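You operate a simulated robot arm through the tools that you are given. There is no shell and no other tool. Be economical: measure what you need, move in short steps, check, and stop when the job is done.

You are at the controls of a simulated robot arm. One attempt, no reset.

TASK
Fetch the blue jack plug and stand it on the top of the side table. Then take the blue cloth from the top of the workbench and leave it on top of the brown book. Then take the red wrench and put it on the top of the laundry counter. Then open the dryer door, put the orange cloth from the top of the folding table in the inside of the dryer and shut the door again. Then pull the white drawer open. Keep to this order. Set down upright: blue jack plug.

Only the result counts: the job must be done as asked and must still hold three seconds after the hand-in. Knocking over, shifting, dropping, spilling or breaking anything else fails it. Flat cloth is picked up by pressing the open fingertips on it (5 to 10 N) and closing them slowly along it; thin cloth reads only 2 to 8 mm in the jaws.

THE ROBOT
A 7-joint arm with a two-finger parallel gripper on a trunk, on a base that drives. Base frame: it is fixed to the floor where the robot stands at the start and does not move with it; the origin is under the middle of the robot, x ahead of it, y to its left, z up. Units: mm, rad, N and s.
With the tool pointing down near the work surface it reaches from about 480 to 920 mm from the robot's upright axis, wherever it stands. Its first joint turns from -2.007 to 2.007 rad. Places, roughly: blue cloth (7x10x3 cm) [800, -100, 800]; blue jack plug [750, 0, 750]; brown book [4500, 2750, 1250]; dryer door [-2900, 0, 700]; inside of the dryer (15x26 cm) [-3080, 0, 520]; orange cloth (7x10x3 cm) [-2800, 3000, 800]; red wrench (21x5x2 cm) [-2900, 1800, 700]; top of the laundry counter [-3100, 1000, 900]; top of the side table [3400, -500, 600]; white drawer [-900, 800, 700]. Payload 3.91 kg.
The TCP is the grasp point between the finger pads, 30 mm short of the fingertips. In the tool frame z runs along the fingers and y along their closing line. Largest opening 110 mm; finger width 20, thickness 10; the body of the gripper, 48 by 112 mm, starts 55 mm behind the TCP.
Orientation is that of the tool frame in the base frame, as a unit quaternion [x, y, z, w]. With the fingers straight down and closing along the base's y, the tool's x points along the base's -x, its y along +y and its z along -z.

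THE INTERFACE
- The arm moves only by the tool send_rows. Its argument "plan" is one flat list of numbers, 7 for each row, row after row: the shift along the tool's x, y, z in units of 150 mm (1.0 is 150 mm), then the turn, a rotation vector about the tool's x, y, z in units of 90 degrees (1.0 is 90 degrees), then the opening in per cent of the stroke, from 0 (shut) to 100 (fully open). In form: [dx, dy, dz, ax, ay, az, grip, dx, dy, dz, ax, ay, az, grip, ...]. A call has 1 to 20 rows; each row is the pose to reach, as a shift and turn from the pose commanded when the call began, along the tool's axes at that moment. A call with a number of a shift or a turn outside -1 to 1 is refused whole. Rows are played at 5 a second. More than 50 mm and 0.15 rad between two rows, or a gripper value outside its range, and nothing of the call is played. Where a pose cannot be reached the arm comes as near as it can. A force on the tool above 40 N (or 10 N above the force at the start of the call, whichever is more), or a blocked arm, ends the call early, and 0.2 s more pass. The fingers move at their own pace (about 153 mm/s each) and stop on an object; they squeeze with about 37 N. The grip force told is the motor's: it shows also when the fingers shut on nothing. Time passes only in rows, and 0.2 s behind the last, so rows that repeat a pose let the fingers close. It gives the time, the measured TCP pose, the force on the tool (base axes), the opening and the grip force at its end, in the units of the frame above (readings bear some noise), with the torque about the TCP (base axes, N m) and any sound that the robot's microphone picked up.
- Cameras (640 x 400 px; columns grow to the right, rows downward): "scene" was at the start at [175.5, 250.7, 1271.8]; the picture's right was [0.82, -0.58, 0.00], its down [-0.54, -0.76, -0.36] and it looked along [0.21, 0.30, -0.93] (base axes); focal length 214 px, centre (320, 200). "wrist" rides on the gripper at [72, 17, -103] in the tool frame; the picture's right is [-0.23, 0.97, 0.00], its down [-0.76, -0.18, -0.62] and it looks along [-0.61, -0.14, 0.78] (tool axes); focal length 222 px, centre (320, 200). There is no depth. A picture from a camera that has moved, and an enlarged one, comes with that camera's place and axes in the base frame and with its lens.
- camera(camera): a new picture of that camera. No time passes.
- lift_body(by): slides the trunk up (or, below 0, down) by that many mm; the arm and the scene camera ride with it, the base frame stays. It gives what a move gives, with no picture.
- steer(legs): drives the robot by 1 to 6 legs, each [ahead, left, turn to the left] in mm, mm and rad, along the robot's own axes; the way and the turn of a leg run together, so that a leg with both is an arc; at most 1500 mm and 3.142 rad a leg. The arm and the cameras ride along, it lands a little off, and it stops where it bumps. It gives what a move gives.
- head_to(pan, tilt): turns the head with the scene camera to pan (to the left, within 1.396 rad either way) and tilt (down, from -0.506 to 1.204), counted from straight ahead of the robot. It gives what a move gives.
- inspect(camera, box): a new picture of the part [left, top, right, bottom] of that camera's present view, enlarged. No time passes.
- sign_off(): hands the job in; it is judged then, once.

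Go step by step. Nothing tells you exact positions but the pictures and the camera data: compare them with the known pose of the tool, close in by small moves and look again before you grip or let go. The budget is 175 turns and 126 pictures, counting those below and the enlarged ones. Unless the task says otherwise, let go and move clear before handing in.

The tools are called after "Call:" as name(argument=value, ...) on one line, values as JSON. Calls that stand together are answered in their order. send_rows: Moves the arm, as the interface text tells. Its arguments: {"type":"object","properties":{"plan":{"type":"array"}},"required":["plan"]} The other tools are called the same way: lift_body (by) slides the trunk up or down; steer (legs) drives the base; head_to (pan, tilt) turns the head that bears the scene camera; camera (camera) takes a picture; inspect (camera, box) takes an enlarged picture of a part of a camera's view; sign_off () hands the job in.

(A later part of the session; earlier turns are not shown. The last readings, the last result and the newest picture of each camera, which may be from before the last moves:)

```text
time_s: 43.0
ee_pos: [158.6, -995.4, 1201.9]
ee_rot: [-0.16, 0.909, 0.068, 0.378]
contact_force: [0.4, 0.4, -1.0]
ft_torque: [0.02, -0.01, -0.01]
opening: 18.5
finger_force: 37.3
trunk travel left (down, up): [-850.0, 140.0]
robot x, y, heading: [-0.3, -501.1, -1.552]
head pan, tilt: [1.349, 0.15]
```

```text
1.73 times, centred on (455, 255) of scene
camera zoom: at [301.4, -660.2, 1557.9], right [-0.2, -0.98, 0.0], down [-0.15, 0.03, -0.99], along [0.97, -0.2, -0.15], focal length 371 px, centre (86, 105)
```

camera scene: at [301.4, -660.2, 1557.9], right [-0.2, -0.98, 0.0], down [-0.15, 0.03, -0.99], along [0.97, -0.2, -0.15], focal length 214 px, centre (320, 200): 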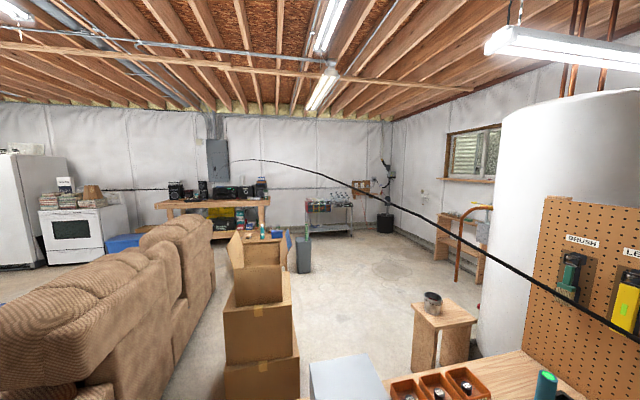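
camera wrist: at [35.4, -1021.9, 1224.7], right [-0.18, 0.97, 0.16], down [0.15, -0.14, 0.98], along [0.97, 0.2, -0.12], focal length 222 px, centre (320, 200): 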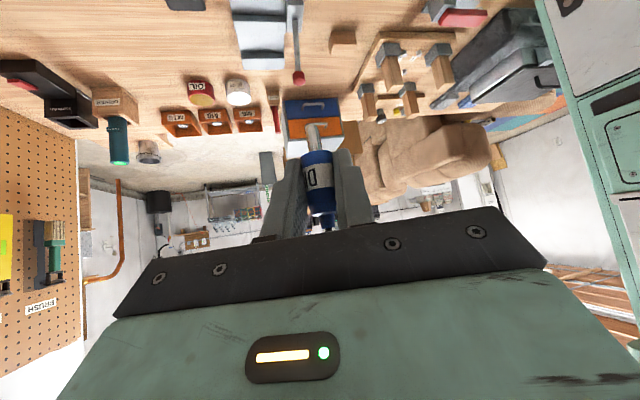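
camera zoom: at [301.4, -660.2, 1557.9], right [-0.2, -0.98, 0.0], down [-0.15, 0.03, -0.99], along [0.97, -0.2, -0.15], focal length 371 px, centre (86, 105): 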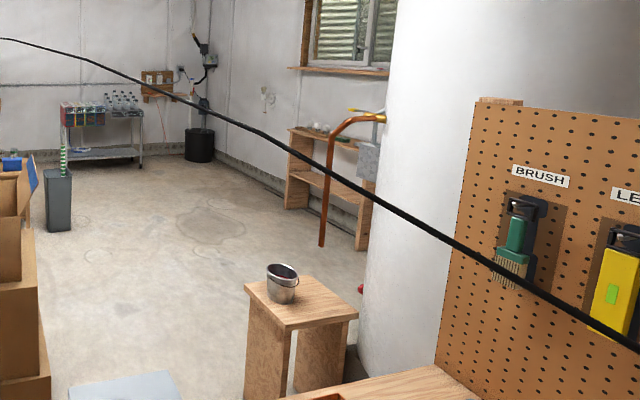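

The cord runs in an arch to the amplifier on the far bench, so carrying the plug around the bench would wrap the cord round the water heater. I'll instead set the plug upright near the bench's back edge, drive around, and pick it up again from behind. First I turn back to face the bench.

Call:
steer(legs=[[0, 0, 1.552], [0, -150, 0]])

Call:
send_rows(plan=[0, 0, 0, 0.064, 0, 0.064, 5, 0, 0, 0, 0.127, 0, 0.127, 5, 0, 0, 0, 0.191, 0, 0.191, 5, 0, 0, 0, 0.255, 0, 0.255, 5, 0, 0, 0, 0.318, 0, 0.318, 5, 0, 0, 0, 0.382, 0, 0.382, 5, 0, 0, 0, 0.445, 0, 0.445, 5, 0, 0, 0, 0.509, 0, 0.509, 5, 0, 0, 0, 0.573, 0, 0.573, 5, 0, 0, 0, 0.636, 0, 0.636, 5, 0, 0, 0, 0.7, 0, 0.7, 5, 0, 0, 0, 0.763, 0, 0.763, 5, 0, 0, 0, 0.827, 0, 0.827, 5, 0, 0, 0, 0.864, 0, 0.864, 5])

Call:
head_to(pan=0, tilt=0.7)

Call:
camera(camera="scene")

```text
time_s: 48.2
ee_pos: [497.8, -500.9, 1202.0]
ee_rot: [0.754, -0.533, -0.314, -0.222]
contact_force: [-0.3, -0.6, -0.4]
ft_torque: [0.02, 0.03, -0.02]
opening: 18.7
finger_force: 36.8
trunk travel left (down, up): [-850.0, 140.0]
robot x, y, heading: [1.3, -653.5, 0.011]
head pan, tilt: [1.349, 0.15]
```

```text
time_s: 51.2
ee_pos: [498.1, -503.6, 1202.2]
ee_rot: [0.005, 0.925, 0.0, 0.381]
contact_force: [0.2, -0.3, 0.6]
ft_torque: [0.01, -0.01, 0.01]
opening: 18.6
finger_force: 36.6
out of reach, approached as far as the arm can: row 5, 6, 7, 8, 9, 10, 11
trunk travel left (down, up): [-850.0, 140.0]
robot x, y, heading: [1.6, -653.8, 0.008]
head pan, tilt: [1.349, 0.15]
```

```text
time_s: 52.7
ee_pos: [497.4, -503.7, 1201.9]
ee_rot: [0.005, 0.924, -0.001, 0.382]
contact_force: [0.1, -0.1, -1.0]
ft_torque: [-0.01, -0.01, -0.01]
opening: 18.2
finger_force: 36.9
trunk travel left (down, up): [-850.0, 140.0]
robot x, y, heading: [3.7, -659.3, 0.003]
head pan, tilt: [0.0, 0.7]
```

```text
89 pictures are left
camera scene: at [229.6, -447.9, 1507.8], right [0.01, -1.0, 0.0], down [-0.64, -0.01, -0.77], along [0.77, 0.01, -0.64], focal length 214 px, centre (320, 200)
```

scene: 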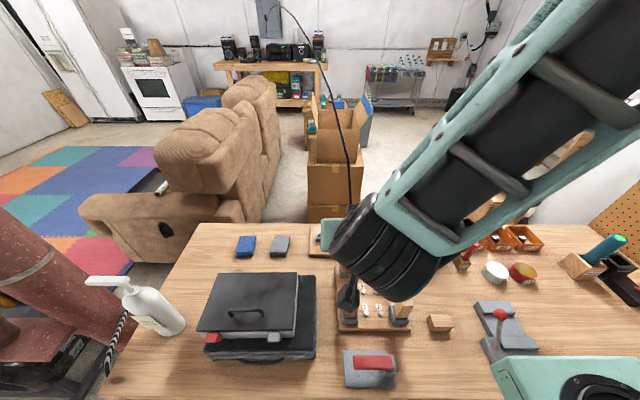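

The tool now faces forward with a 45° tilt. I'll move towards the strip at (860, -650), between the LOCK board and the grey box.

Call:
send_rows(plan=[0, -0.25, 0.2, 0, 0, 0, 5, 0, -0.5, 0.4, 0, 0, 0, 5, 0, -0.7, 0.6, 0, 0, 0, 5, 0, -0.9, 0.8, 0, 0, 0, 5, 0, -0.98, 1, 0, 0, 0, 5])

Call:
camera(camera="wrist")

Call:
camera(camera="scene")

```text
time_s: 53.9
ee_pos: [617.3, -645.4, 1095.5]
ee_rot: [0.005, 0.924, 0.0, 0.382]
contact_force: [-0.8, -0.4, -0.7]
ft_torque: [0.03, 0.03, -0.03]
opening: 18.3
finger_force: 37.2
out of reach, approached as far as the arm can: row 2, 3, 4, 5
trunk travel left (down, up): [-850.0, 140.0]
robot x, y, heading: [2.9, -654.5, 0.011]
head pan, tilt: [0.0, 0.7]
```

```text
88 pictures are left
camera wrist: at [493.4, -627.5, 1119.7], right [0.17, 0.97, 0.16], down [0.1, -0.18, 0.98], along [0.98, -0.15, -0.13], focal length 222 px, centre (320, 200)
```

wrist: 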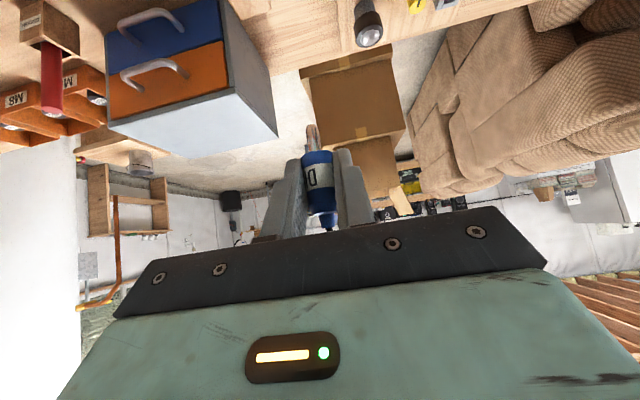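

```text
87 pictures are left
camera scene: at [229.1, -447.7, 1507.8], right [0.01, -1.0, 0.0], down [-0.64, -0.01, -0.77], along [0.77, 0.01, -0.64], focal length 214 px, centre (320, 200)
```

scene: 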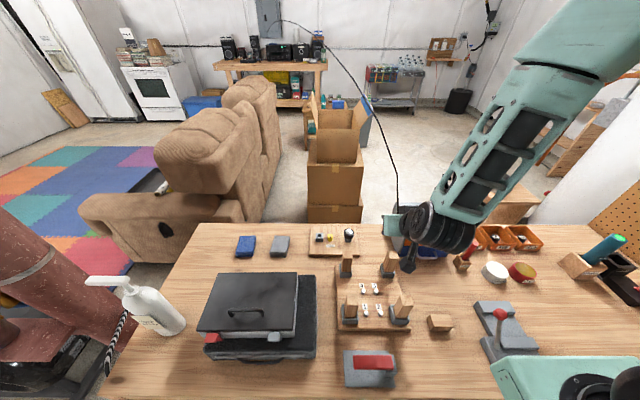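

The strip at y ≈ -655 is free, with the box edge at y ≈ -710 to -750 and the board edge at about -617. I'll approach it in steps.

Call:
send_rows(plan=[0.03, -0.02, 0.3, 0, 0, 0, 5, 0.07, -0.04, 0.6, 0, 0, 0, 5, 0.1, -0.06, 0.9, 0, 0, 0, 5, 0.13, -0.067, 1, 0, 0, 0, 5])

Call:
send_rows(plan=[0.03, 0, 0.25, 0, 0, 0, 5, 0.07, 0, 0.5, 0, 0, 0, 5, 0.09, 0, 0.67, 0, 0, 0, 5])

Call:
camera(camera="wrist")

Call:
inspect(camera="scene", box=[320, 180, 480, 290])

```text
time_s: 54.9
ee_pos: [707.8, -655.7, 973.8]
ee_rot: [0.004, 0.924, 0.0, 0.382]
contact_force: [-1.3, 0.5, 0.0]
ft_torque: [0.02, -0.01, 0.0]
opening: 18.3
finger_force: 37.2
trunk travel left (down, up): [-850.0, 140.0]
robot x, y, heading: [-0.4, -652.4, 0.009]
head pan, tilt: [0.0, 0.7]
```

```text
time_s: 55.7
ee_pos: [769.4, -653.6, 890.9]
ee_rot: [0.004, 0.924, 0.0, 0.382]
contact_force: [-0.1, 0.1, -0.7]
ft_torque: [-0.02, 0.04, 0.02]
opening: 18.5
finger_force: 36.6
trunk travel left (down, up): [-850.0, 140.0]
robot x, y, heading: [0.5, -652.0, 0.013]
head pan, tilt: [0.0, 0.7]
```

```text
86 pictures are left
camera wrist: at [645.1, -634.5, 915.2], right [0.17, 0.97, 0.16], down [0.1, -0.18, 0.98], along [0.98, -0.15, -0.13], focal length 222 px, centre (320, 200)
```

wrist: 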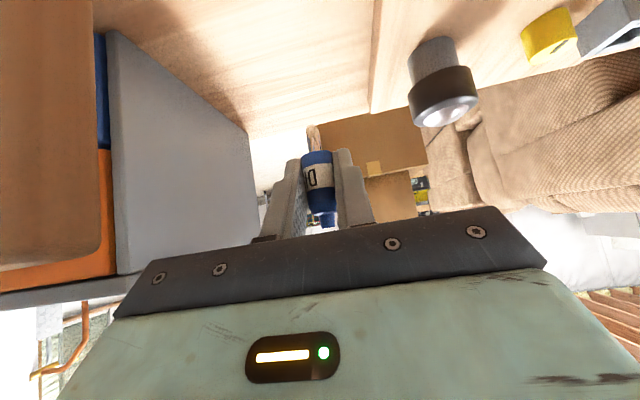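

```text
3.64 times, centred on (400, 235) of scene
camera zoom: at [229.3, -448.1, 1507.9], right [0.01, -1.0, 0.0], down [-0.64, -0.01, -0.77], along [0.77, 0.01, -0.64], focal length 780 px, centre (29, 73)
```

zoom: 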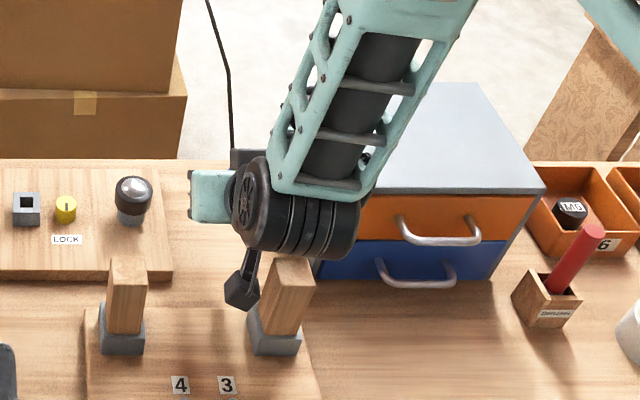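

The camera bracket passes close to a mallet handle, so I'll go forward at height first and then straight down.

Call:
send_rows(plan=[-0.1, 0.047, -0.04, 0, 0, 0, 5, -0.25, 0.047, 0.08, 0, 0, 0, 5, -0.433, 0.047, 0.245, 0, 0, 0, 5, -0.433, 0.047, 0.245, 0, 0, 0, 5])

Call:
send_rows(plan=[0.1, 0, 0.1, 0, 0, 0, 5, 0.2, 0, 0.2, 0, 0, 0, 5, 0.3, 0, 0.3, 0, 0, 0, 5])

Call:
camera(camera="wrist")

```text
time_s: 56.7
ee_pos: [841.1, -647.7, 909.8]
ee_rot: [0.004, 0.924, 0.001, 0.382]
contact_force: [0.0, -0.6, 0.2]
ft_torque: [0.01, -0.01, -0.04]
opening: 18.6
finger_force: 36.9
trunk travel left (down, up): [-850.0, 140.0]
robot x, y, heading: [2.0, -658.1, 0.01]
head pan, tilt: [0.0, 0.7]
```

```text
time_s: 57.5
ee_pos: [842.0, -646.0, 848.0]
ee_rot: [0.005, 0.924, 0.0, 0.382]
contact_force: [-0.9, 0.0, -0.3]
ft_torque: [0.01, -0.01, 0.03]
opening: 18.6
finger_force: 36.8
trunk travel left (down, up): [-850.0, 140.0]
robot x, y, heading: [1.5, -650.1, 0.008]
head pan, tilt: [0.0, 0.7]
```

```text
84 pictures are left
camera wrist: at [717.4, -628.5, 872.6], right [0.17, 0.97, 0.16], down [0.1, -0.18, 0.98], along [0.98, -0.15, -0.13], focal length 222 px, centre (320, 200)
```

wrist: 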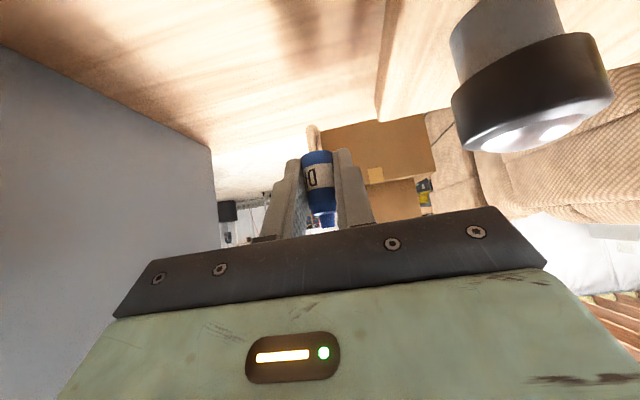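

The plug's bottom is about 25 mm above the bench. I'll lower it until it touches.

Call:
send_rows(plan=[0.05, 0, 0.05, 0, 0, 0, 5, 0.094, 0, 0.094, 0, 0, 0, 5, 0.108, 0, 0.108, 0, 0, 0, 5, 0.118, 0, 0.118, 0, 0, 0, 5])

```text
time_s: 58.5
ee_pos: [842.1, -646.4, 824.1]
ee_rot: [0.005, 0.924, -0.001, 0.382]
contact_force: [-0.3, -0.1, 0.8]
ft_torque: [0.0, -0.03, 0.02]
opening: 18.4
finger_force: 37.2
trunk travel left (down, up): [-850.0, 140.0]
robot x, y, heading: [5.5, -657.1, 0.009]
head pan, tilt: [0.0, 0.7]
```

Call:
send_rows(plan=[0.007, 0, 0.007, 0, 0, 0, 5, 0.014, 0, 0.014, 0, 0, 0, 5, 0.021, 0, 0.021, 0, 0, 0, 5, 0.028, 0, 0.028, 0, 0, 0, 5])

Call:
inspect(camera="wrist", box=[240, 80, 400, 240])

```text
time_s: 59.5
ee_pos: [843.8, -646.2, 820.9]
ee_rot: [0.005, 0.923, 0.0, 0.386]
contact_force: [-2.4, 0.2, 31.5]
ft_torque: [0.03, -0.22, 0.01]
opening: 18.5
finger_force: 36.9
trunk travel left (down, up): [-850.0, 140.0]
robot x, y, heading: [5.6, -656.9, 0.015]
head pan, tilt: [0.0, 0.7]
```

```text
2.50 times, centred on (320, 160) of wrist
camera zoom: at [719.1, -628.2, 844.0], right [0.17, 0.97, 0.17], down [0.09, -0.18, 0.98], along [0.98, -0.15, -0.12], focal length 555 px, centre (320, 300)
```

zoom: 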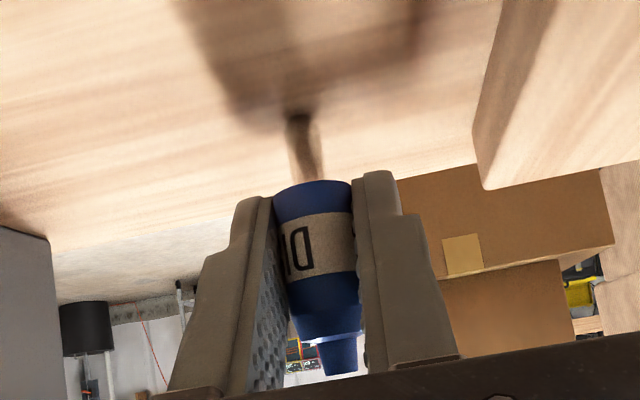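

It touches firmly. I'll ease up 2 mm and open slowly.

Call:
send_rows(plan=[-0.007, 0, -0.007, 0, 0, 0, 5, -0.011, 0, -0.011, 0, 0, 0, 5, -0.011, 0, -0.011, 0, 0, 0, 14, -0.011, 0, -0.011, 0, 0, 0, 18, -0.011, 0, -0.011, 0, 0, 0, 24, -0.011, 0, -0.011, 0, 0, 0, 32, -0.011, 0, -0.011, 0, 0, 0, 42])

Call:
inspect(camera="wrist", box=[240, 80, 400, 240])

```text
time_s: 61.1
ee_pos: [842.2, -645.5, 818.8]
ee_rot: [0.005, 0.924, 0.0, 0.381]
contact_force: [0.0, -0.2, -0.2]
ft_torque: [-0.03, -0.02, -0.01]
opening: 46.3
finger_force: 0.1
trunk travel left (down, up): [-850.0, 140.0]
robot x, y, heading: [4.4, -654.1, 0.006]
head pan, tilt: [0.0, 0.7]
```

```text
2.50 times, centred on (320, 160) of wrist
camera zoom: at [717.6, -628.0, 843.1], right [0.17, 0.97, 0.16], down [0.1, -0.18, 0.98], along [0.98, -0.15, -0.13], focal length 555 px, centre (320, 300)
```

zoom: 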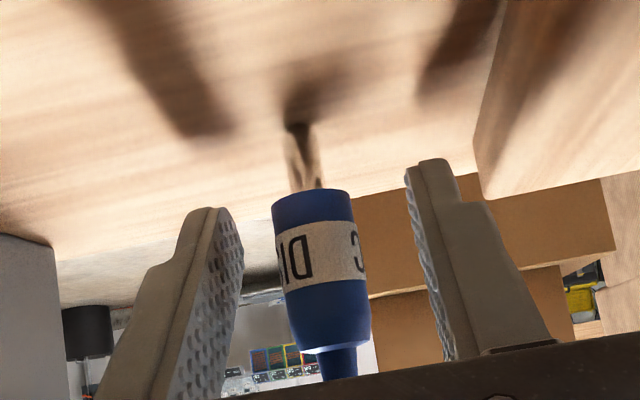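

The plug stands on its own. I'll withdraw by reversing the approach: straight up, then back.

Call:
send_rows(plan=[-0.05, 0, -0.05, 0, 0, 0, 42, -0.15, 0, -0.15, 0, 0, 0, 42, -0.3, 0, -0.3, 0, 0, 0, 42, -0.42, 0, -0.42, 0, 0, 0, 42, -0.32, 0, -0.55, 0, 0, 0, 42, -0.2, 0, -0.7, 0, 0, 0, 42, -0.3, 0, -0.9, 0, 0, 0, 42, -0.4, 0, -1, 0, 0, 0, 42])

Call:
inspect(camera="scene", box=[320, 150, 480, 290])

```text
time_s: 62.9
ee_pos: [777.6, -649.1, 966.2]
ee_rot: [0.005, 0.924, -0.001, 0.382]
contact_force: [0.1, 0.3, 0.0]
ft_torque: [0.0, 0.02, -0.01]
opening: 46.3
finger_force: 0.0
trunk travel left (down, up): [-850.0, 140.0]
robot x, y, heading: [0.1, -652.9, 0.009]
head pan, tilt: [0.0, 0.7]
```

```text
2.86 times, centred on (400, 220) of scene
camera zoom: at [229.8, -448.0, 1507.7], right [0.01, -1.0, 0.0], down [-0.64, -0.01, -0.76], along [0.76, 0.01, -0.64], focal length 613 px, centre (91, 143)
```

zoom: 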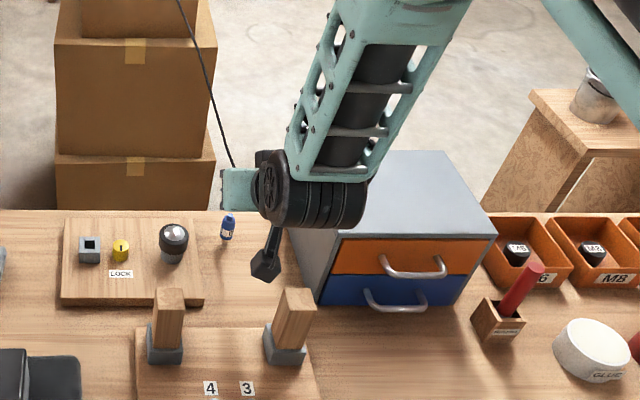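

The plug stands beside the LOCK board. I'll fold the arm back, turn right and drive around the bench end.

Call:
send_rows(plan=[0, 0, -0.3, 0, 0, 0, 42, 0, 0, -0.6, 0, 0, 0, 42, 0.06, 0, -0.9, 0, 0, 0, 42, 0.12, 0, -1, 0, 0, 0, 42])

Call:
send_rows(plan=[0, 0, -0.3, 0, 0, 0, 42, 0, 0, -0.6, 0, 0, 0, 42, 0.06, 0, -0.9, 0, 0, 0, 42, 0.12, 0, -1, 0, 0, 0, 42])

Call:
steer(legs=[[0, 0, -1.57], [1000, 0, 0]])

Call:
head_to(pan=0.6, tilt=0.5)

Call:
camera(camera="scene")

```text
time_s: 63.9
ee_pos: [660.0, -645.9, 1060.7]
ee_rot: [0.004, 0.924, 0.0, 0.381]
contact_force: [-0.3, 0.3, 0.4]
ft_torque: [-0.01, -0.03, -0.02]
opening: 46.3
finger_force: 0.1
trunk travel left (down, up): [-850.0, 140.0]
robot x, y, heading: [2.4, -653.0, 0.009]
head pan, tilt: [0.0, 0.7]
```

```text
time_s: 64.9
ee_pos: [596.3, -609.3, 1160.2]
ee_rot: [0.004, 0.925, 0.0, 0.381]
contact_force: [0.6, -0.2, 0.1]
ft_torque: [0.01, -0.01, 0.0]
opening: 46.1
finger_force: 0.0
out of reach, approached as far as the arm can: row 2, 3, 4
trunk travel left (down, up): [-850.0, 140.0]
robot x, y, heading: [3.2, -654.4, 0.008]
head pan, tilt: [0.0, 0.7]
```

```text
time_s: 74.0
ee_pos: [-17.7, -2245.6, 1159.6]
ee_rot: [0.673, 0.633, -0.278, 0.262]
contact_force: [0.1, 0.2, 0.3]
ft_torque: [-0.01, 0.04, -0.02]
opening: 46.3
finger_force: 0.1
trunk travel left (down, up): [-850.0, 140.0]
robot x, y, heading: [-37.3, -1649.9, -1.614]
head pan, tilt: [0.0, 0.7]
```

```text
time_s: 75.0
ee_pos: [-17.9, -2245.9, 1158.9]
ee_rot: [0.673, 0.634, -0.276, 0.262]
contact_force: [-0.2, 0.1, -0.3]
ft_torque: [0.03, -0.02, 0.01]
opening: 46.1
finger_force: 0.1
trunk travel left (down, up): [-850.0, 140.0]
robot x, y, heading: [-35.9, -1651.9, -1.615]
head pan, tilt: [0.6, 0.499]
```

```text
80 pictures are left
camera scene: at [214.2, -1878.5, 1525.5], right [-0.85, -0.53, 0.0], down [-0.25, 0.41, -0.88], along [0.47, -0.74, -0.48], focal length 214 px, centre (320, 200)
```

scene: 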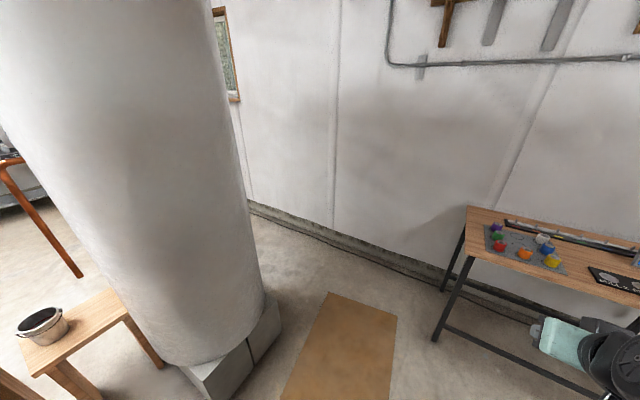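

The only way past the heater crosses a flat cardboard sheet on the floor. I'll check how thick it is.

Call:
inspect(camera="scene", box=[200, 240, 440, 400])

```text
2.50 times, centred on (320, 320) of scene
camera zoom: at [214.2, -1878.5, 1525.5], right [-0.85, -0.53, 0.0], down [-0.25, 0.41, -0.88], along [0.47, -0.74, -0.48], focal length 536 px, centre (320, -100)
```

zoom: 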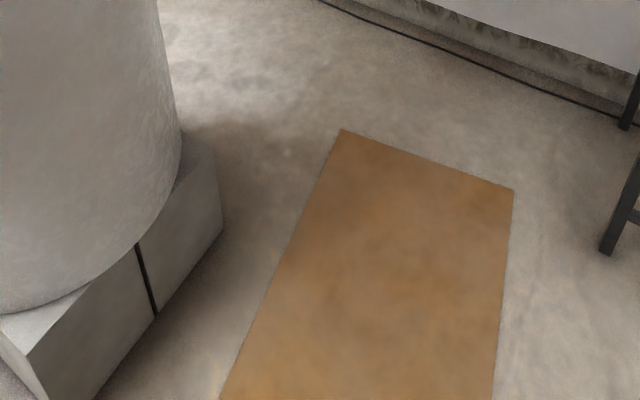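

It is paper-flat, so I can drive over it. I'll go around the heater in stages.

Call:
steer(legs=[[0, 0, 0.575], [1250, 0, 0]])

Call:
head_to(pan=0.9, tilt=0.4)

Call:
camera(camera="scene")

```text
time_s: 82.8
ee_pos: [896.0, -3244.4, 1158.9]
ee_rot: [0.479, 0.791, -0.196, 0.326]
contact_force: [0.2, 0.6, 0.3]
ft_torque: [-0.01, 0.01, -0.04]
opening: 46.3
finger_force: 0.0
trunk travel left (down, up): [-850.0, 140.0]
robot x, y, heading: [577.5, -2745.5, -1.065]
head pan, tilt: [0.6, 0.499]
```

```text
time_s: 83.7
ee_pos: [896.4, -3244.6, 1158.2]
ee_rot: [0.48, 0.79, -0.197, 0.326]
contact_force: [-0.9, -0.8, 0.1]
ft_torque: [-0.03, -0.01, 0.0]
opening: 46.4
finger_force: 0.0
trunk travel left (down, up): [-850.0, 140.0]
robot x, y, heading: [577.8, -2741.7, -1.07]
head pan, tilt: [0.901, 0.4]
```

```text
78 pictures are left
camera scene: at [917.2, -2785.0, 1534.6], right [-0.17, -0.99, 0.0], down [-0.38, 0.07, -0.92], along [0.91, -0.16, -0.39], focal length 214 px, centre (320, 200)
```

scene: 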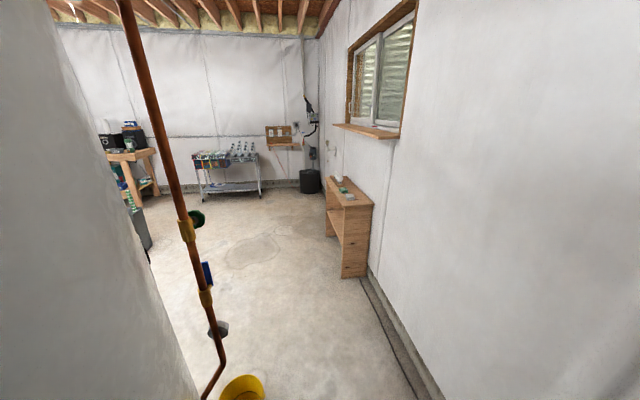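

The way is clear, with a yellow bucket near (1650, -2480). I'll pass along y ≈ -2980 and then turn towards +y.

Call:
steer(legs=[[0, 0, 0.79], [860, 0, 0], [0, 0, 0.28], [650, 0, 0], [0, 0, 1.57]])

Call:
head_to(pan=0.1, tilt=0.45)

Call:
camera(camera="scene")

```text
time_s: 98.3
ee_pos: [1997.5, -2398.2, 1160.0]
ee_rot: [0.656, -0.651, -0.271, -0.268]
contact_force: [0.1, -0.7, -0.3]
ft_torque: [0.04, -0.02, -0.04]
opening: 46.2
finger_force: 0.1
trunk travel left (down, up): [-850.0, 140.0]
robot x, y, heading: [2053.9, -2989.6, 1.595]
head pan, tilt: [0.901, 0.4]
```

```text
time_s: 99.5
ee_pos: [1995.7, -2399.2, 1159.5]
ee_rot: [0.656, -0.652, -0.271, -0.268]
contact_force: [0.6, -0.4, 0.1]
ft_torque: [-0.01, 0.02, -0.03]
opening: 46.2
finger_force: 0.0
trunk travel left (down, up): [-850.0, 140.0]
robot x, y, heading: [2054.0, -2991.0, 1.597]
head pan, tilt: [0.099, 0.45]
```

```text
77 pictures are left
camera scene: at [1833.8, -2762.7, 1530.0], right [0.99, 0.13, 0.0], down [0.05, -0.43, -0.9], along [-0.11, 0.89, -0.44], focal length 214 px, centre (320, 200)
```

scene: 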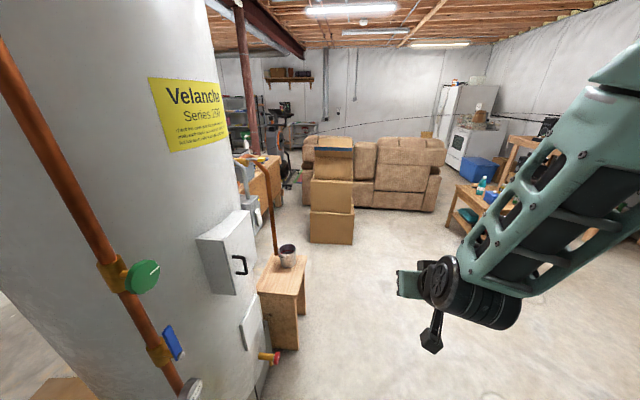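

I now have the layout: boxes at x 1471–1955 with the near face at y ≈ -780, the mug table below, and the side table near (3125, -570). I'll drive to (1430, -1200), behind the bench, and turn towards the plug.

Call:
steer(legs=[[1500, 0, 0], [0, 0, 1.545], [0, -290, 0], [585, 0, 0], [0, 0, -0.76]])

Call:
head_to(pan=0.0, tilt=0.7)

Call:
camera(camera="scene")

Call:
camera(camera="wrist")

```text
time_s: 117.2
ee_pos: [980.7, -833.6, 1158.7]
ee_rot: [0.856, -0.348, -0.354, -0.143]
contact_force: [-0.4, -0.5, 0.5]
ft_torque: [0.0, 0.05, -0.05]
opening: 46.0
finger_force: 0.1
trunk travel left (down, up): [-850.0, 140.0]
robot x, y, heading: [1443.3, -1211.8, 2.387]
head pan, tilt: [0.099, 0.45]
```

```text
time_s: 118.0
ee_pos: [982.2, -832.8, 1158.9]
ee_rot: [0.856, -0.349, -0.354, -0.143]
contact_force: [0.1, 0.0, -0.5]
ft_torque: [0.03, 0.02, 0.03]
opening: 46.1
finger_force: 0.0
trunk travel left (down, up): [-850.0, 140.0]
robot x, y, heading: [1444.3, -1209.1, 2.386]
head pan, tilt: [0.0, 0.7]
```

```text
76 pictures are left
camera scene: at [1136.8, -1203.7, 1507.8], right [0.69, 0.73, 0.0], down [0.47, -0.44, -0.77], along [-0.56, 0.52, -0.64], focal length 214 px, centre (320, 200)
```

scene: 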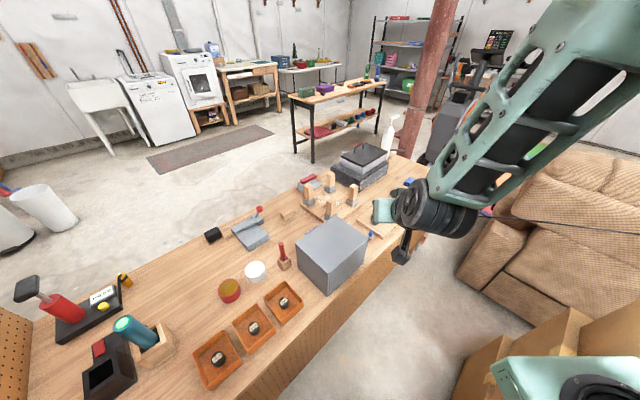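

```text
75 pictures are left
camera wrist: at [1058.5, -931.6, 1183.4], right [-0.79, -0.58, 0.16], down [0.05, 0.2, 0.98], along [-0.6, 0.79, -0.13], focal length 222 px, centre (320, 200)
```

wrist: 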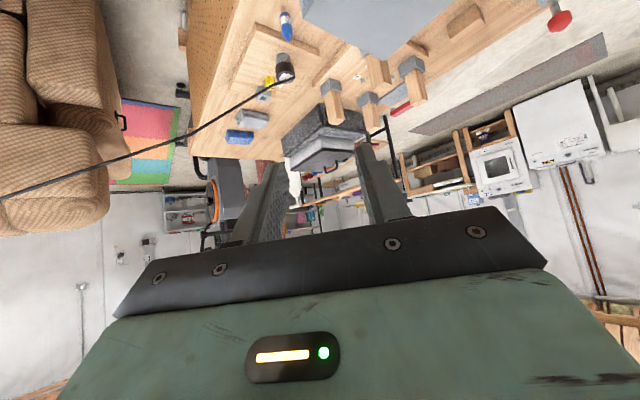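

The plug stands at (851, -647). I'll yaw the tool 30° so it enters between the grey box and the cord, with a lower tilt to stay under the cord.

Call:
send_rows(plan=[0, 0, 0, -0.058, 0, -0.058, 42, 0, 0, 0, -0.116, 0, -0.116, 42, 0, 0, 0, -0.174, 0, -0.174, 42, 0, 0, 0, -0.2326, 0, -0.2326, 42])

Call:
send_rows(plan=[0.1, 0, 0, 0, -0.06, 0, 42, 0.2, 0, 0, 0, -0.111, 0, 42])

```text
time_s: 119.0
ee_pos: [964.9, -827.1, 1161.7]
ee_rot: [0.917, -0.118, -0.379, -0.046]
contact_force: [-0.1, -0.1, 1.1]
ft_torque: [0.03, 0.0, -0.08]
opening: 46.0
finger_force: 0.1
out of reach, approached as far as the arm can: row 1, 2, 3, 4
trunk travel left (down, up): [-850.0, 140.0]
robot x, y, heading: [1440.0, -1212.4, 2.392]
head pan, tilt: [0.0, 0.7]
```

```text
time_s: 119.6
ee_pos: [945.4, -811.6, 1138.0]
ee_rot: [0.88, -0.114, -0.458, -0.057]
contact_force: [-0.1, -0.8, -0.7]
ft_torque: [0.01, 0.01, -0.01]
opening: 46.2
finger_force: 0.1
out of reach, approached as far as the arm can: row 1, 2
trunk travel left (down, up): [-850.0, 140.0]
robot x, y, heading: [1441.0, -1210.0, 2.383]
head pan, tilt: [0.0, 0.7]
```

Call:
send_rows(plan=[0.2, -0.2, 0.15, 0, 0, 0, 42, 0.4, -0.4, 0.25, 0, 0, 0, 42, 0.6, -0.6, 0.4, 0, 0, 0, 42, 0.75, -0.8, 0.5, 0, 0, 0, 42, 0.85, -0.912, 0.6, 0, 0, 0, 42, 0.95, -0.912, 0.75, 0, 0, 0, 42, 1, -0.912, 0.865, 0, 0, 0, 42])

Call:
camera(camera="wrist")

```text
time_s: 121.2
ee_pos: [960.6, -676.0, 938.4]
ee_rot: [0.88, -0.114, -0.458, -0.057]
contact_force: [0.2, -0.3, 0.0]
ft_torque: [-0.01, -0.01, 0.02]
opening: 46.0
finger_force: 0.1
trunk travel left (down, up): [-850.0, 140.0]
robot x, y, heading: [1440.2, -1208.6, 2.384]
head pan, tilt: [0.0, 0.7]
```

```text
74 pictures are left
camera wrist: at [1076.5, -725.0, 941.0], right [-0.37, -0.91, 0.19], down [0.12, 0.16, 0.98], along [-0.92, 0.39, 0.05], focal length 222 px, centre (320, 200)
```

wrist: 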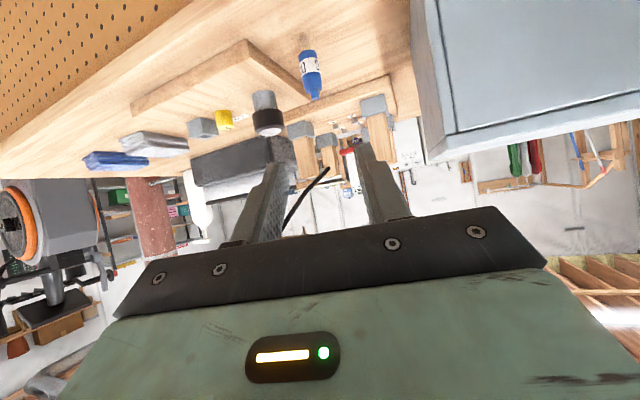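

The plug lines up sideways and needs a 30 mm shift along the tool's x, then a 150 mm advance. I'll do most of that and check.

Call:
send_rows(plan=[0.1, 0, 0.1, 0, 0, 0, 42, 0.197, 0, 0.3, 0, 0, 0, 42, 0.197, 0, 0.5, 0, 0, 0, 42, 0.197, 0, 0.65, 0, 0, 0, 42])

Call:
camera(camera="wrist")

```text
time_s: 122.2
ee_pos: [898.6, -659.0, 859.5]
ee_rot: [0.88, -0.115, -0.458, -0.057]
contact_force: [0.6, -0.2, -0.9]
ft_torque: [-0.04, -0.02, -0.01]
opening: 46.3
finger_force: 0.0
trunk travel left (down, up): [-850.0, 140.0]
robot x, y, heading: [1440.3, -1214.5, 2.386]
head pan, tilt: [0.0, 0.7]
```

```text
73 pictures are left
camera wrist: at [1015.7, -707.4, 862.1], right [-0.37, -0.91, 0.19], down [0.12, 0.16, 0.98], along [-0.92, 0.39, 0.05], focal length 222 px, centre (320, 200)
```

wrist: 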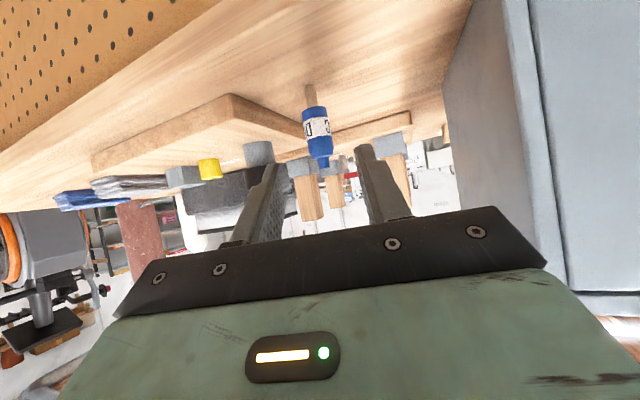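

Call:
send_rows(plan=[0.02, 0, 0.15, 0, 0, 0, 42, 0.03, 0, 0.25, 0, 0, 0, 42, 0.03, 0, 0.34, 0, 0, 0, 42, 0.03, 0, 0.34, 0, 0, 0, 42])

Call:
camera(camera="wrist")

```text
time_s: 123.2
ee_pos: [861.6, -649.5, 826.7]
ee_rot: [0.88, -0.114, -0.457, -0.057]
contact_force: [0.4, -0.3, 0.3]
ft_torque: [0.03, -0.03, 0.01]
opening: 46.3
finger_force: 0.1
trunk travel left (down, up): [-850.0, 140.0]
robot x, y, heading: [1444.3, -1209.5, 2.385]
head pan, tilt: [0.0, 0.7]
```

```text
72 pictures are left
camera wrist: at [979.5, -697.3, 828.3], right [-0.37, -0.91, 0.19], down [0.12, 0.16, 0.98], along [-0.92, 0.39, 0.05], focal length 222 px, centre (320, 200)
```

wrist: 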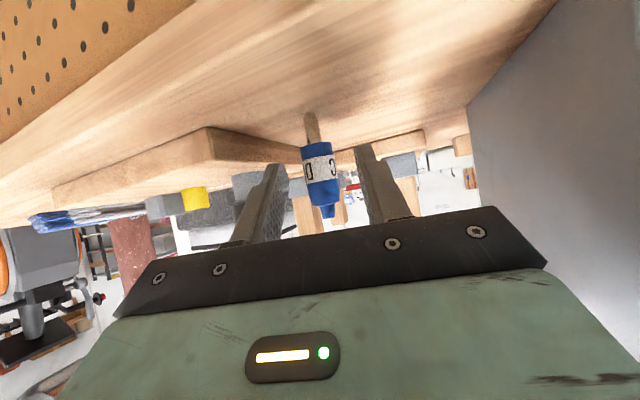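

Call:
send_rows(plan=[0, 0, 0.055, 0, 0, 0, 42, 0, 0, 0.055, 0, 0, 0, 25, 0, 0, 0.055, 0, 0, 0, 15, 0, 0, 0.055, 0, 0, 0, 8, 0, 0, 0.055, 0, 0, 0, 5])

Call:
send_rows(plan=[-0.08, 0, -0.056, 0, 0, 0, 5, -0.16, 0, -0.112, 0, 0, 0, 5, -0.24, 0, -0.17, 0, 0, 0, 5, -0.24, 0, -0.45, 0, 0, 0, 5, -0.24, 0, -0.75, 0, 0, 0, 5, -0.24, 0, -1, 0, 0, 0, 5])

Call:
camera(camera="wrist")

```text
time_s: 124.4
ee_pos: [855.1, -647.3, 823.0]
ee_rot: [0.88, -0.113, -0.457, -0.056]
contact_force: [-0.6, 0.4, -0.2]
ft_torque: [-0.02, -0.01, 0.0]
opening: 18.1
finger_force: 37.1
trunk travel left (down, up): [-850.0, 140.0]
robot x, y, heading: [1440.5, -1209.1, 2.393]
head pan, tilt: [0.0, 0.7]
```

```text
time_s: 125.8
ee_pos: [950.7, -671.4, 939.0]
ee_rot: [0.88, -0.114, -0.458, -0.058]
contact_force: [0.0, 0.8, -0.6]
ft_torque: [0.02, -0.04, -0.01]
opening: 18.3
finger_force: 37.0
trunk travel left (down, up): [-850.0, 140.0]
robot x, y, heading: [1439.8, -1208.0, 2.381]
head pan, tilt: [0.0, 0.7]
```

```text
71 pictures are left
camera wrist: at [1068.2, -720.3, 941.5], right [-0.37, -0.91, 0.19], down [0.12, 0.16, 0.98], along [-0.92, 0.39, 0.05], focal length 222 px, centre (320, 200)
```

wrist: 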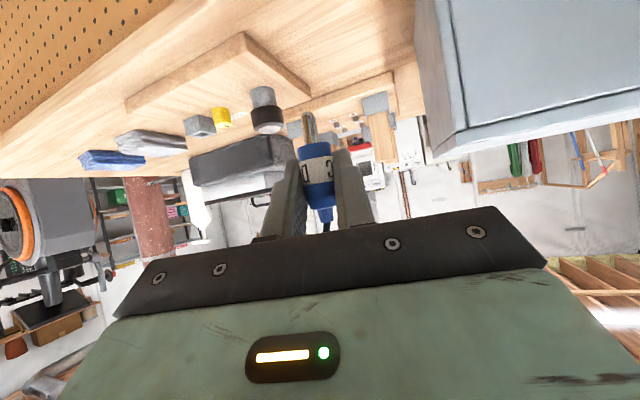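

I have the plug again. I'll raise it high so the cord stays clear of the boxes, then drive past them to the side table.

Call:
send_rows(plan=[-0.2, 0, -0.14, 0, 0, 0, 5, -0.4, 0, -0.28, 0, 0, 0, 5, -0.6, 0, -0.42, 0, 0, 0, 5, -0.8, 0, -0.56, 0, 0, 0, 5, -1, 0, -0.7, 0, 0, 0, 5])

Call:
lift_body(by=140)

Call:
head_to(pan=-0.9, tilt=0.3)

Call:
camera(camera="scene")

```text
time_s: 127.0
ee_pos: [952.5, -672.3, 1120.2]
ee_rot: [0.88, -0.115, -0.457, -0.058]
contact_force: [-0.3, 0.0, 0.1]
ft_torque: [0.02, -0.03, 0.05]
opening: 18.6
finger_force: 37.5
trunk travel left (down, up): [-850.0, 140.0]
robot x, y, heading: [1441.2, -1209.3, 2.391]
head pan, tilt: [0.0, 0.7]
```

```text
time_s: 128.7
ee_pos: [951.8, -672.3, 1259.8]
ee_rot: [0.88, -0.115, -0.458, -0.058]
contact_force: [0.5, -0.2, 0.1]
ft_torque: [0.02, 0.01, -0.05]
opening: 19.0
finger_force: 37.5
trunk travel left (down, up): [-990.0, 0.0]
robot x, y, heading: [1445.3, -1212.7, 2.384]
head pan, tilt: [0.0, 0.7]
```

```text
time_s: 129.9
ee_pos: [950.7, -672.6, 1260.4]
ee_rot: [0.879, -0.114, -0.459, -0.057]
contact_force: [0.0, 0.2, -1.1]
ft_torque: [0.0, 0.01, -0.01]
opening: 18.8
finger_force: 36.7
trunk travel left (down, up): [-990.0, 0.0]
robot x, y, heading: [1442.6, -1210.4, 2.387]
head pan, tilt: [-0.901, 0.3]
```

```text
70 pictures are left
camera scene: at [1206.5, -1168.8, 1683.9], right [1.0, -0.08, 0.0], down [-0.02, -0.3, -0.96], along [0.08, 0.95, -0.3], focal length 214 px, centre (320, 200)
```

scene: 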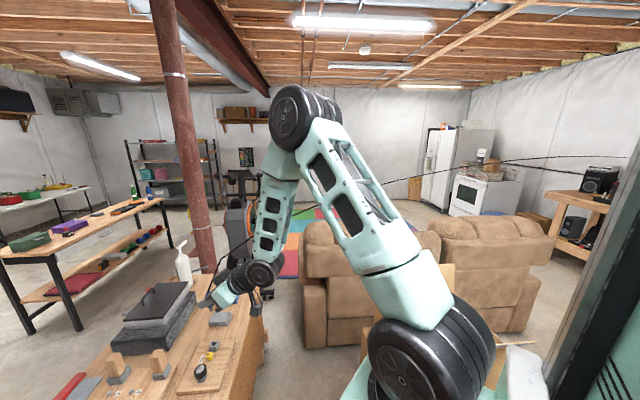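

I'll back out between the boxes and the mug table, then turn towards the side table.

Call:
steer(legs=[[-429, -212, 0], [-422, 83, 0], [0, 0, -1.69]])

Call:
head_to(pan=0.0, tilt=0.45)

Call:
camera(camera="scene")

```text
time_s: 130.8
ee_pos: [974.9, -670.4, 1261.3]
ee_rot: [0.879, -0.119, -0.457, -0.06]
contact_force: [0.2, 0.2, -0.8]
ft_torque: [0.02, -0.02, -0.01]
opening: 18.8
finger_force: 37.5
trunk travel left (down, up): [-990.0, 0.0]
robot x, y, heading: [1461.2, -1210.1, 2.375]
head pan, tilt: [-0.901, 0.3]
stopped in leg 1: the robot was blocked; the commanded pose is now the measured one
```

```text
time_s: 132.0
ee_pos: [974.2, -670.4, 1260.3]
ee_rot: [0.879, -0.119, -0.457, -0.06]
contact_force: [0.0, 0.1, -1.3]
ft_torque: [0.02, 0.0, -0.01]
opening: 18.6
finger_force: 36.4
trunk travel left (down, up): [-990.0, 0.0]
robot x, y, heading: [1457.1, -1210.5, 2.376]
head pan, tilt: [0.0, 0.45]
```

```text
69 pictures are left
camera scene: at [1148.9, -1198.3, 1670.0], right [0.69, 0.72, 0.0], down [0.31, -0.3, -0.9], along [-0.65, 0.62, -0.44], focal length 214 px, centre (320, 200)
```

scene: 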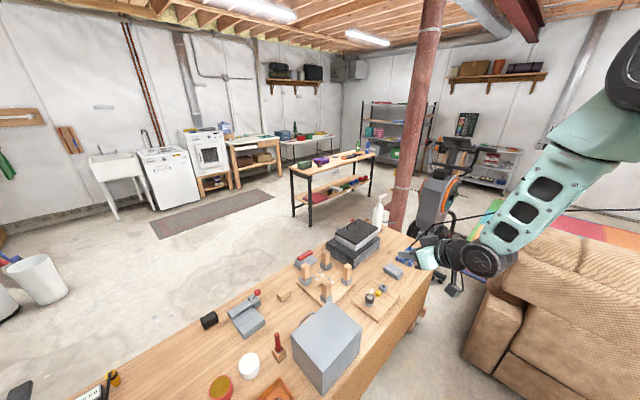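

The base is blocked when turned this way. It fitted at heading π on the way in, so I'll turn back to that and reverse along the same path.

Call:
steer(legs=[[0, 0, 0.766], [-600, 0, 0], [-93, 490, 0], [0, 0, -2.44]])

Call:
camera(camera="scene")

```text
time_s: 145.8
ee_pos: [2755.8, -1281.7, 1260.9]
ee_rot: [-0.494, 0.738, 0.258, 0.382]
contact_force: [0.3, 0.3, -0.2]
ft_torque: [0.0, 0.01, -0.03]
opening: 18.7
finger_force: 37.0
trunk travel left (down, up): [-990.0, 0.0]
robot x, y, heading: [2153.7, -1693.3, 0.684]
head pan, tilt: [0.0, 0.45]
```

```text
68 pictures are left
camera scene: at [2210.2, -1388.0, 1670.0], right [0.63, -0.78, 0.0], down [-0.34, -0.27, -0.9], along [0.7, 0.57, -0.44], focal length 214 px, centre (320, 200)
```

scene: 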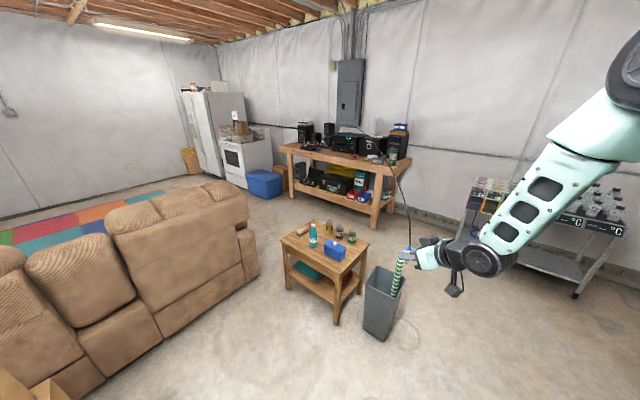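

I can see the side table clearly, with a bin beside it. I'll enlarge it to find a free spot.

Call:
inspect(camera="scene", box=[260, 200, 420, 300])

```text
4.00 times, centred on (340, 250) of scene
camera zoom: at [2210.2, -1388.0, 1670.0], right [0.63, -0.78, 0.0], down [-0.34, -0.27, -0.9], along [0.7, 0.57, -0.44], focal length 858 px, centre (240, 0)
```

zoom: 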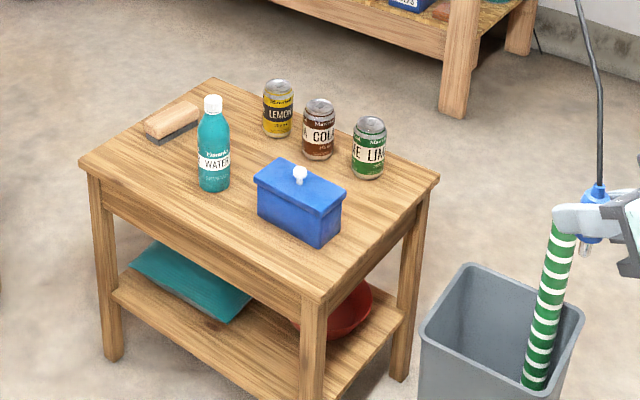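

The table top spans roughly x 3125–3525 and y -822 to -218. The spot at (3200, -380) is free, in front of the brush and left of the water bottle. I'll drive to its -x side and align the tool yaw.

Call:
steer(legs=[[0, 0, -0.684], [346, 393, 0], [-30, 880, 0]])

Call:
send_rows(plan=[0, 0, 0, 0.065, 0, 0.046, 5, 0, 0, 0, 0.13, 0, 0.092, 5, 0, 0, 0, 0.195, 0, 0.137, 5, 0, 0, 0, 0.26, 0, 0.183, 5])

Call:
camera(camera="scene")

```text
time_s: 155.0
ee_pos: [3181.2, -436.6, 1259.5]
ee_rot: [-0.223, 0.859, 0.118, 0.446]
contact_force: [-1.0, 0.9, -0.5]
ft_torque: [0.0, -0.01, 0.01]
opening: 18.4
finger_force: 36.9
trunk travel left (down, up): [-990.0, 0.0]
robot x, y, heading: [2453.4, -387.6, 0.011]
head pan, tilt: [0.0, 0.45]
```

```text
time_s: 156.0
ee_pos: [3181.4, -436.9, 1261.5]
ee_rot: [-0.003, 0.888, 0.004, 0.46]
contact_force: [-1.3, -1.0, -0.7]
ft_torque: [0.05, 0.0, -0.01]
opening: 18.6
finger_force: 37.3
trunk travel left (down, up): [-990.0, 0.0]
robot x, y, heading: [2455.3, -388.3, 0.015]
head pan, tilt: [0.0, 0.45]
```

```text
66 pictures are left
camera scene: at [2689.0, -181.6, 1670.0], right [0.01, -1.0, 0.0], down [-0.44, -0.01, -0.9], along [0.9, 0.01, -0.44], focal length 214 px, centre (320, 200)
```

scene: 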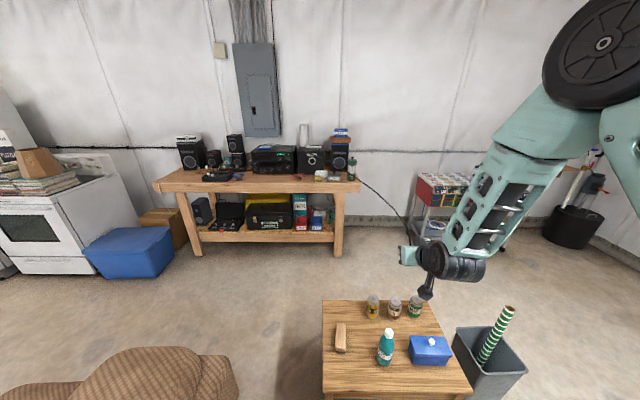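

The spot at (3195, -350) is free wood. I'll move over it and lower the trunk.

Call:
send_rows(plan=[0, 0.25, 0, 0, 0, 0, 5, -0.02, 0.5, 0.03, 0, 0, 0, 5, -0.042, 0.58, 0.06, 0, 0, 0, 5])

Call:
lift_body(by=-480)

Call:
camera(camera="wrist")

Call:
head_to(pan=-0.2, tilt=0.6)

Call:
camera(camera="scene")

```text
time_s: 156.8
ee_pos: [3190.3, -350.1, 1262.6]
ee_rot: [-0.003, 0.888, 0.004, 0.46]
contact_force: [-0.6, -0.2, -0.3]
ft_torque: [0.0, 0.0, 0.02]
opening: 18.6
finger_force: 36.9
trunk travel left (down, up): [-990.0, 0.0]
robot x, y, heading: [2453.6, -390.2, 0.014]
head pan, tilt: [0.0, 0.45]
```

```text
refused: -480 is not a number from -400 to 400
```

```text
65 pictures are left
camera wrist: at [3064.5, -333.3, 1265.4], right [0.12, 0.97, 0.19], down [-0.07, -0.18, 0.98], along [0.99, -0.13, 0.04], focal length 222 px, centre (320, 200)
```

wrist: 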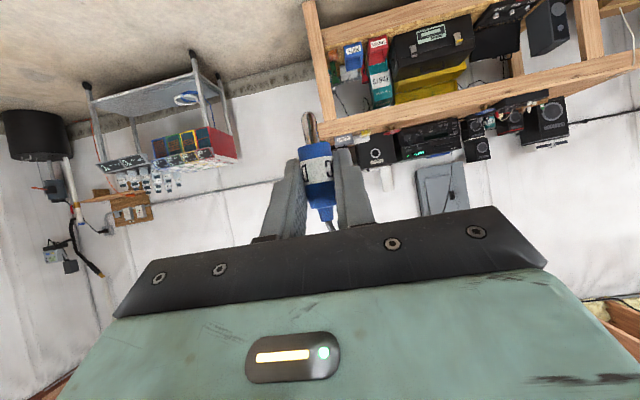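

```text
time_s: 157.5
ee_pos: [3190.9, -349.1, 1263.4]
ee_rot: [-0.004, 0.888, 0.005, 0.46]
contact_force: [0.2, -0.4, -0.3]
ft_torque: [0.0, 0.01, -0.01]
opening: 19.0
finger_force: 36.6
trunk travel left (down, up): [-990.0, 0.0]
robot x, y, heading: [2458.1, -390.7, 0.009]
head pan, tilt: [-0.201, 0.6]
```

```text
64 pictures are left
camera scene: at [2683.9, -198.8, 1656.4], right [-0.19, -0.98, 0.0], down [-0.55, 0.11, -0.83], along [0.81, -0.15, -0.56], focal length 214 px, centre (320, 200)
```

scene: 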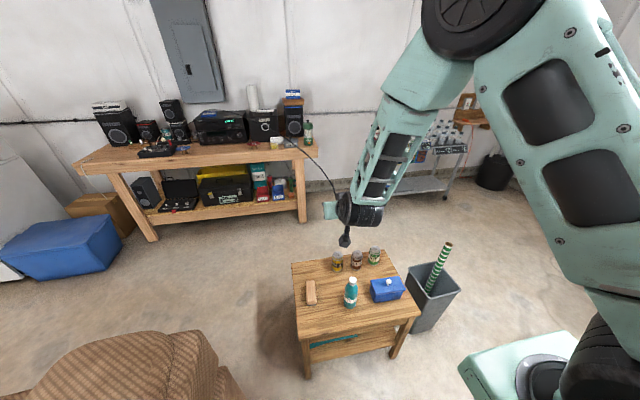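

Call:
lift_body(by=-400)

Call:
lift_body(by=-160)

Call:
camera(camera="wrist")

Call:
camera(camera="scene")

```text
time_s: 161.4
ee_pos: [3191.5, -350.2, 862.9]
ee_rot: [-0.004, 0.888, 0.004, 0.46]
contact_force: [0.7, -0.1, 0.1]
ft_torque: [-0.01, 0.0, 0.01]
opening: 18.7
finger_force: 37.5
trunk travel left (down, up): [-590.0, 400.0]
robot x, y, heading: [2456.1, -389.0, 0.01]
head pan, tilt: [-0.201, 0.6]
```

```text
time_s: 163.2
ee_pos: [3191.4, -349.4, 704.0]
ee_rot: [-0.004, 0.888, 0.004, 0.46]
contact_force: [-0.6, 0.4, 0.2]
ft_torque: [0.01, -0.01, -0.01]
opening: 18.7
finger_force: 36.6
trunk travel left (down, up): [-430.0, 560.0]
robot x, y, heading: [2456.6, -392.7, 0.009]
head pan, tilt: [-0.201, 0.6]
```

```text
63 pictures are left
camera wrist: at [3064.8, -333.7, 705.4], right [0.12, 0.97, 0.19], down [-0.07, -0.18, 0.98], along [0.99, -0.13, 0.04], focal length 222 px, centre (320, 200)
```

wrist: 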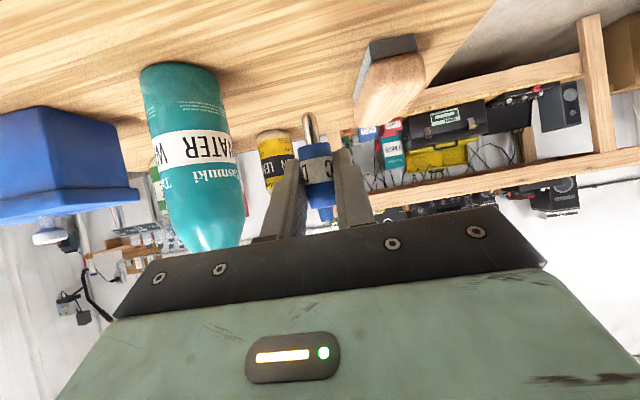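

```text
62 pictures are left
camera scene: at [2683.8, -198.8, 1096.4], right [-0.19, -0.98, 0.0], down [-0.56, 0.11, -0.83], along [0.81, -0.15, -0.56], focal length 214 px, centre (320, 200)
```

scene: 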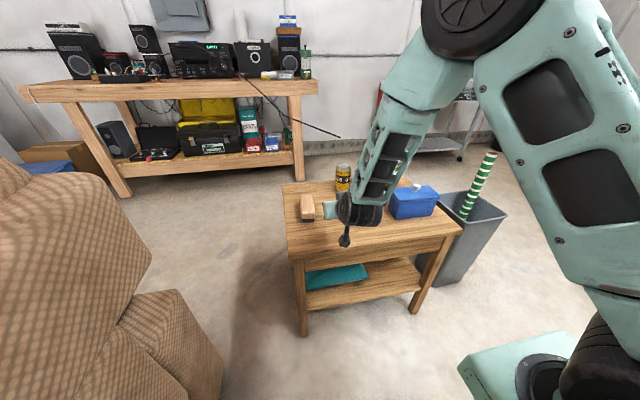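

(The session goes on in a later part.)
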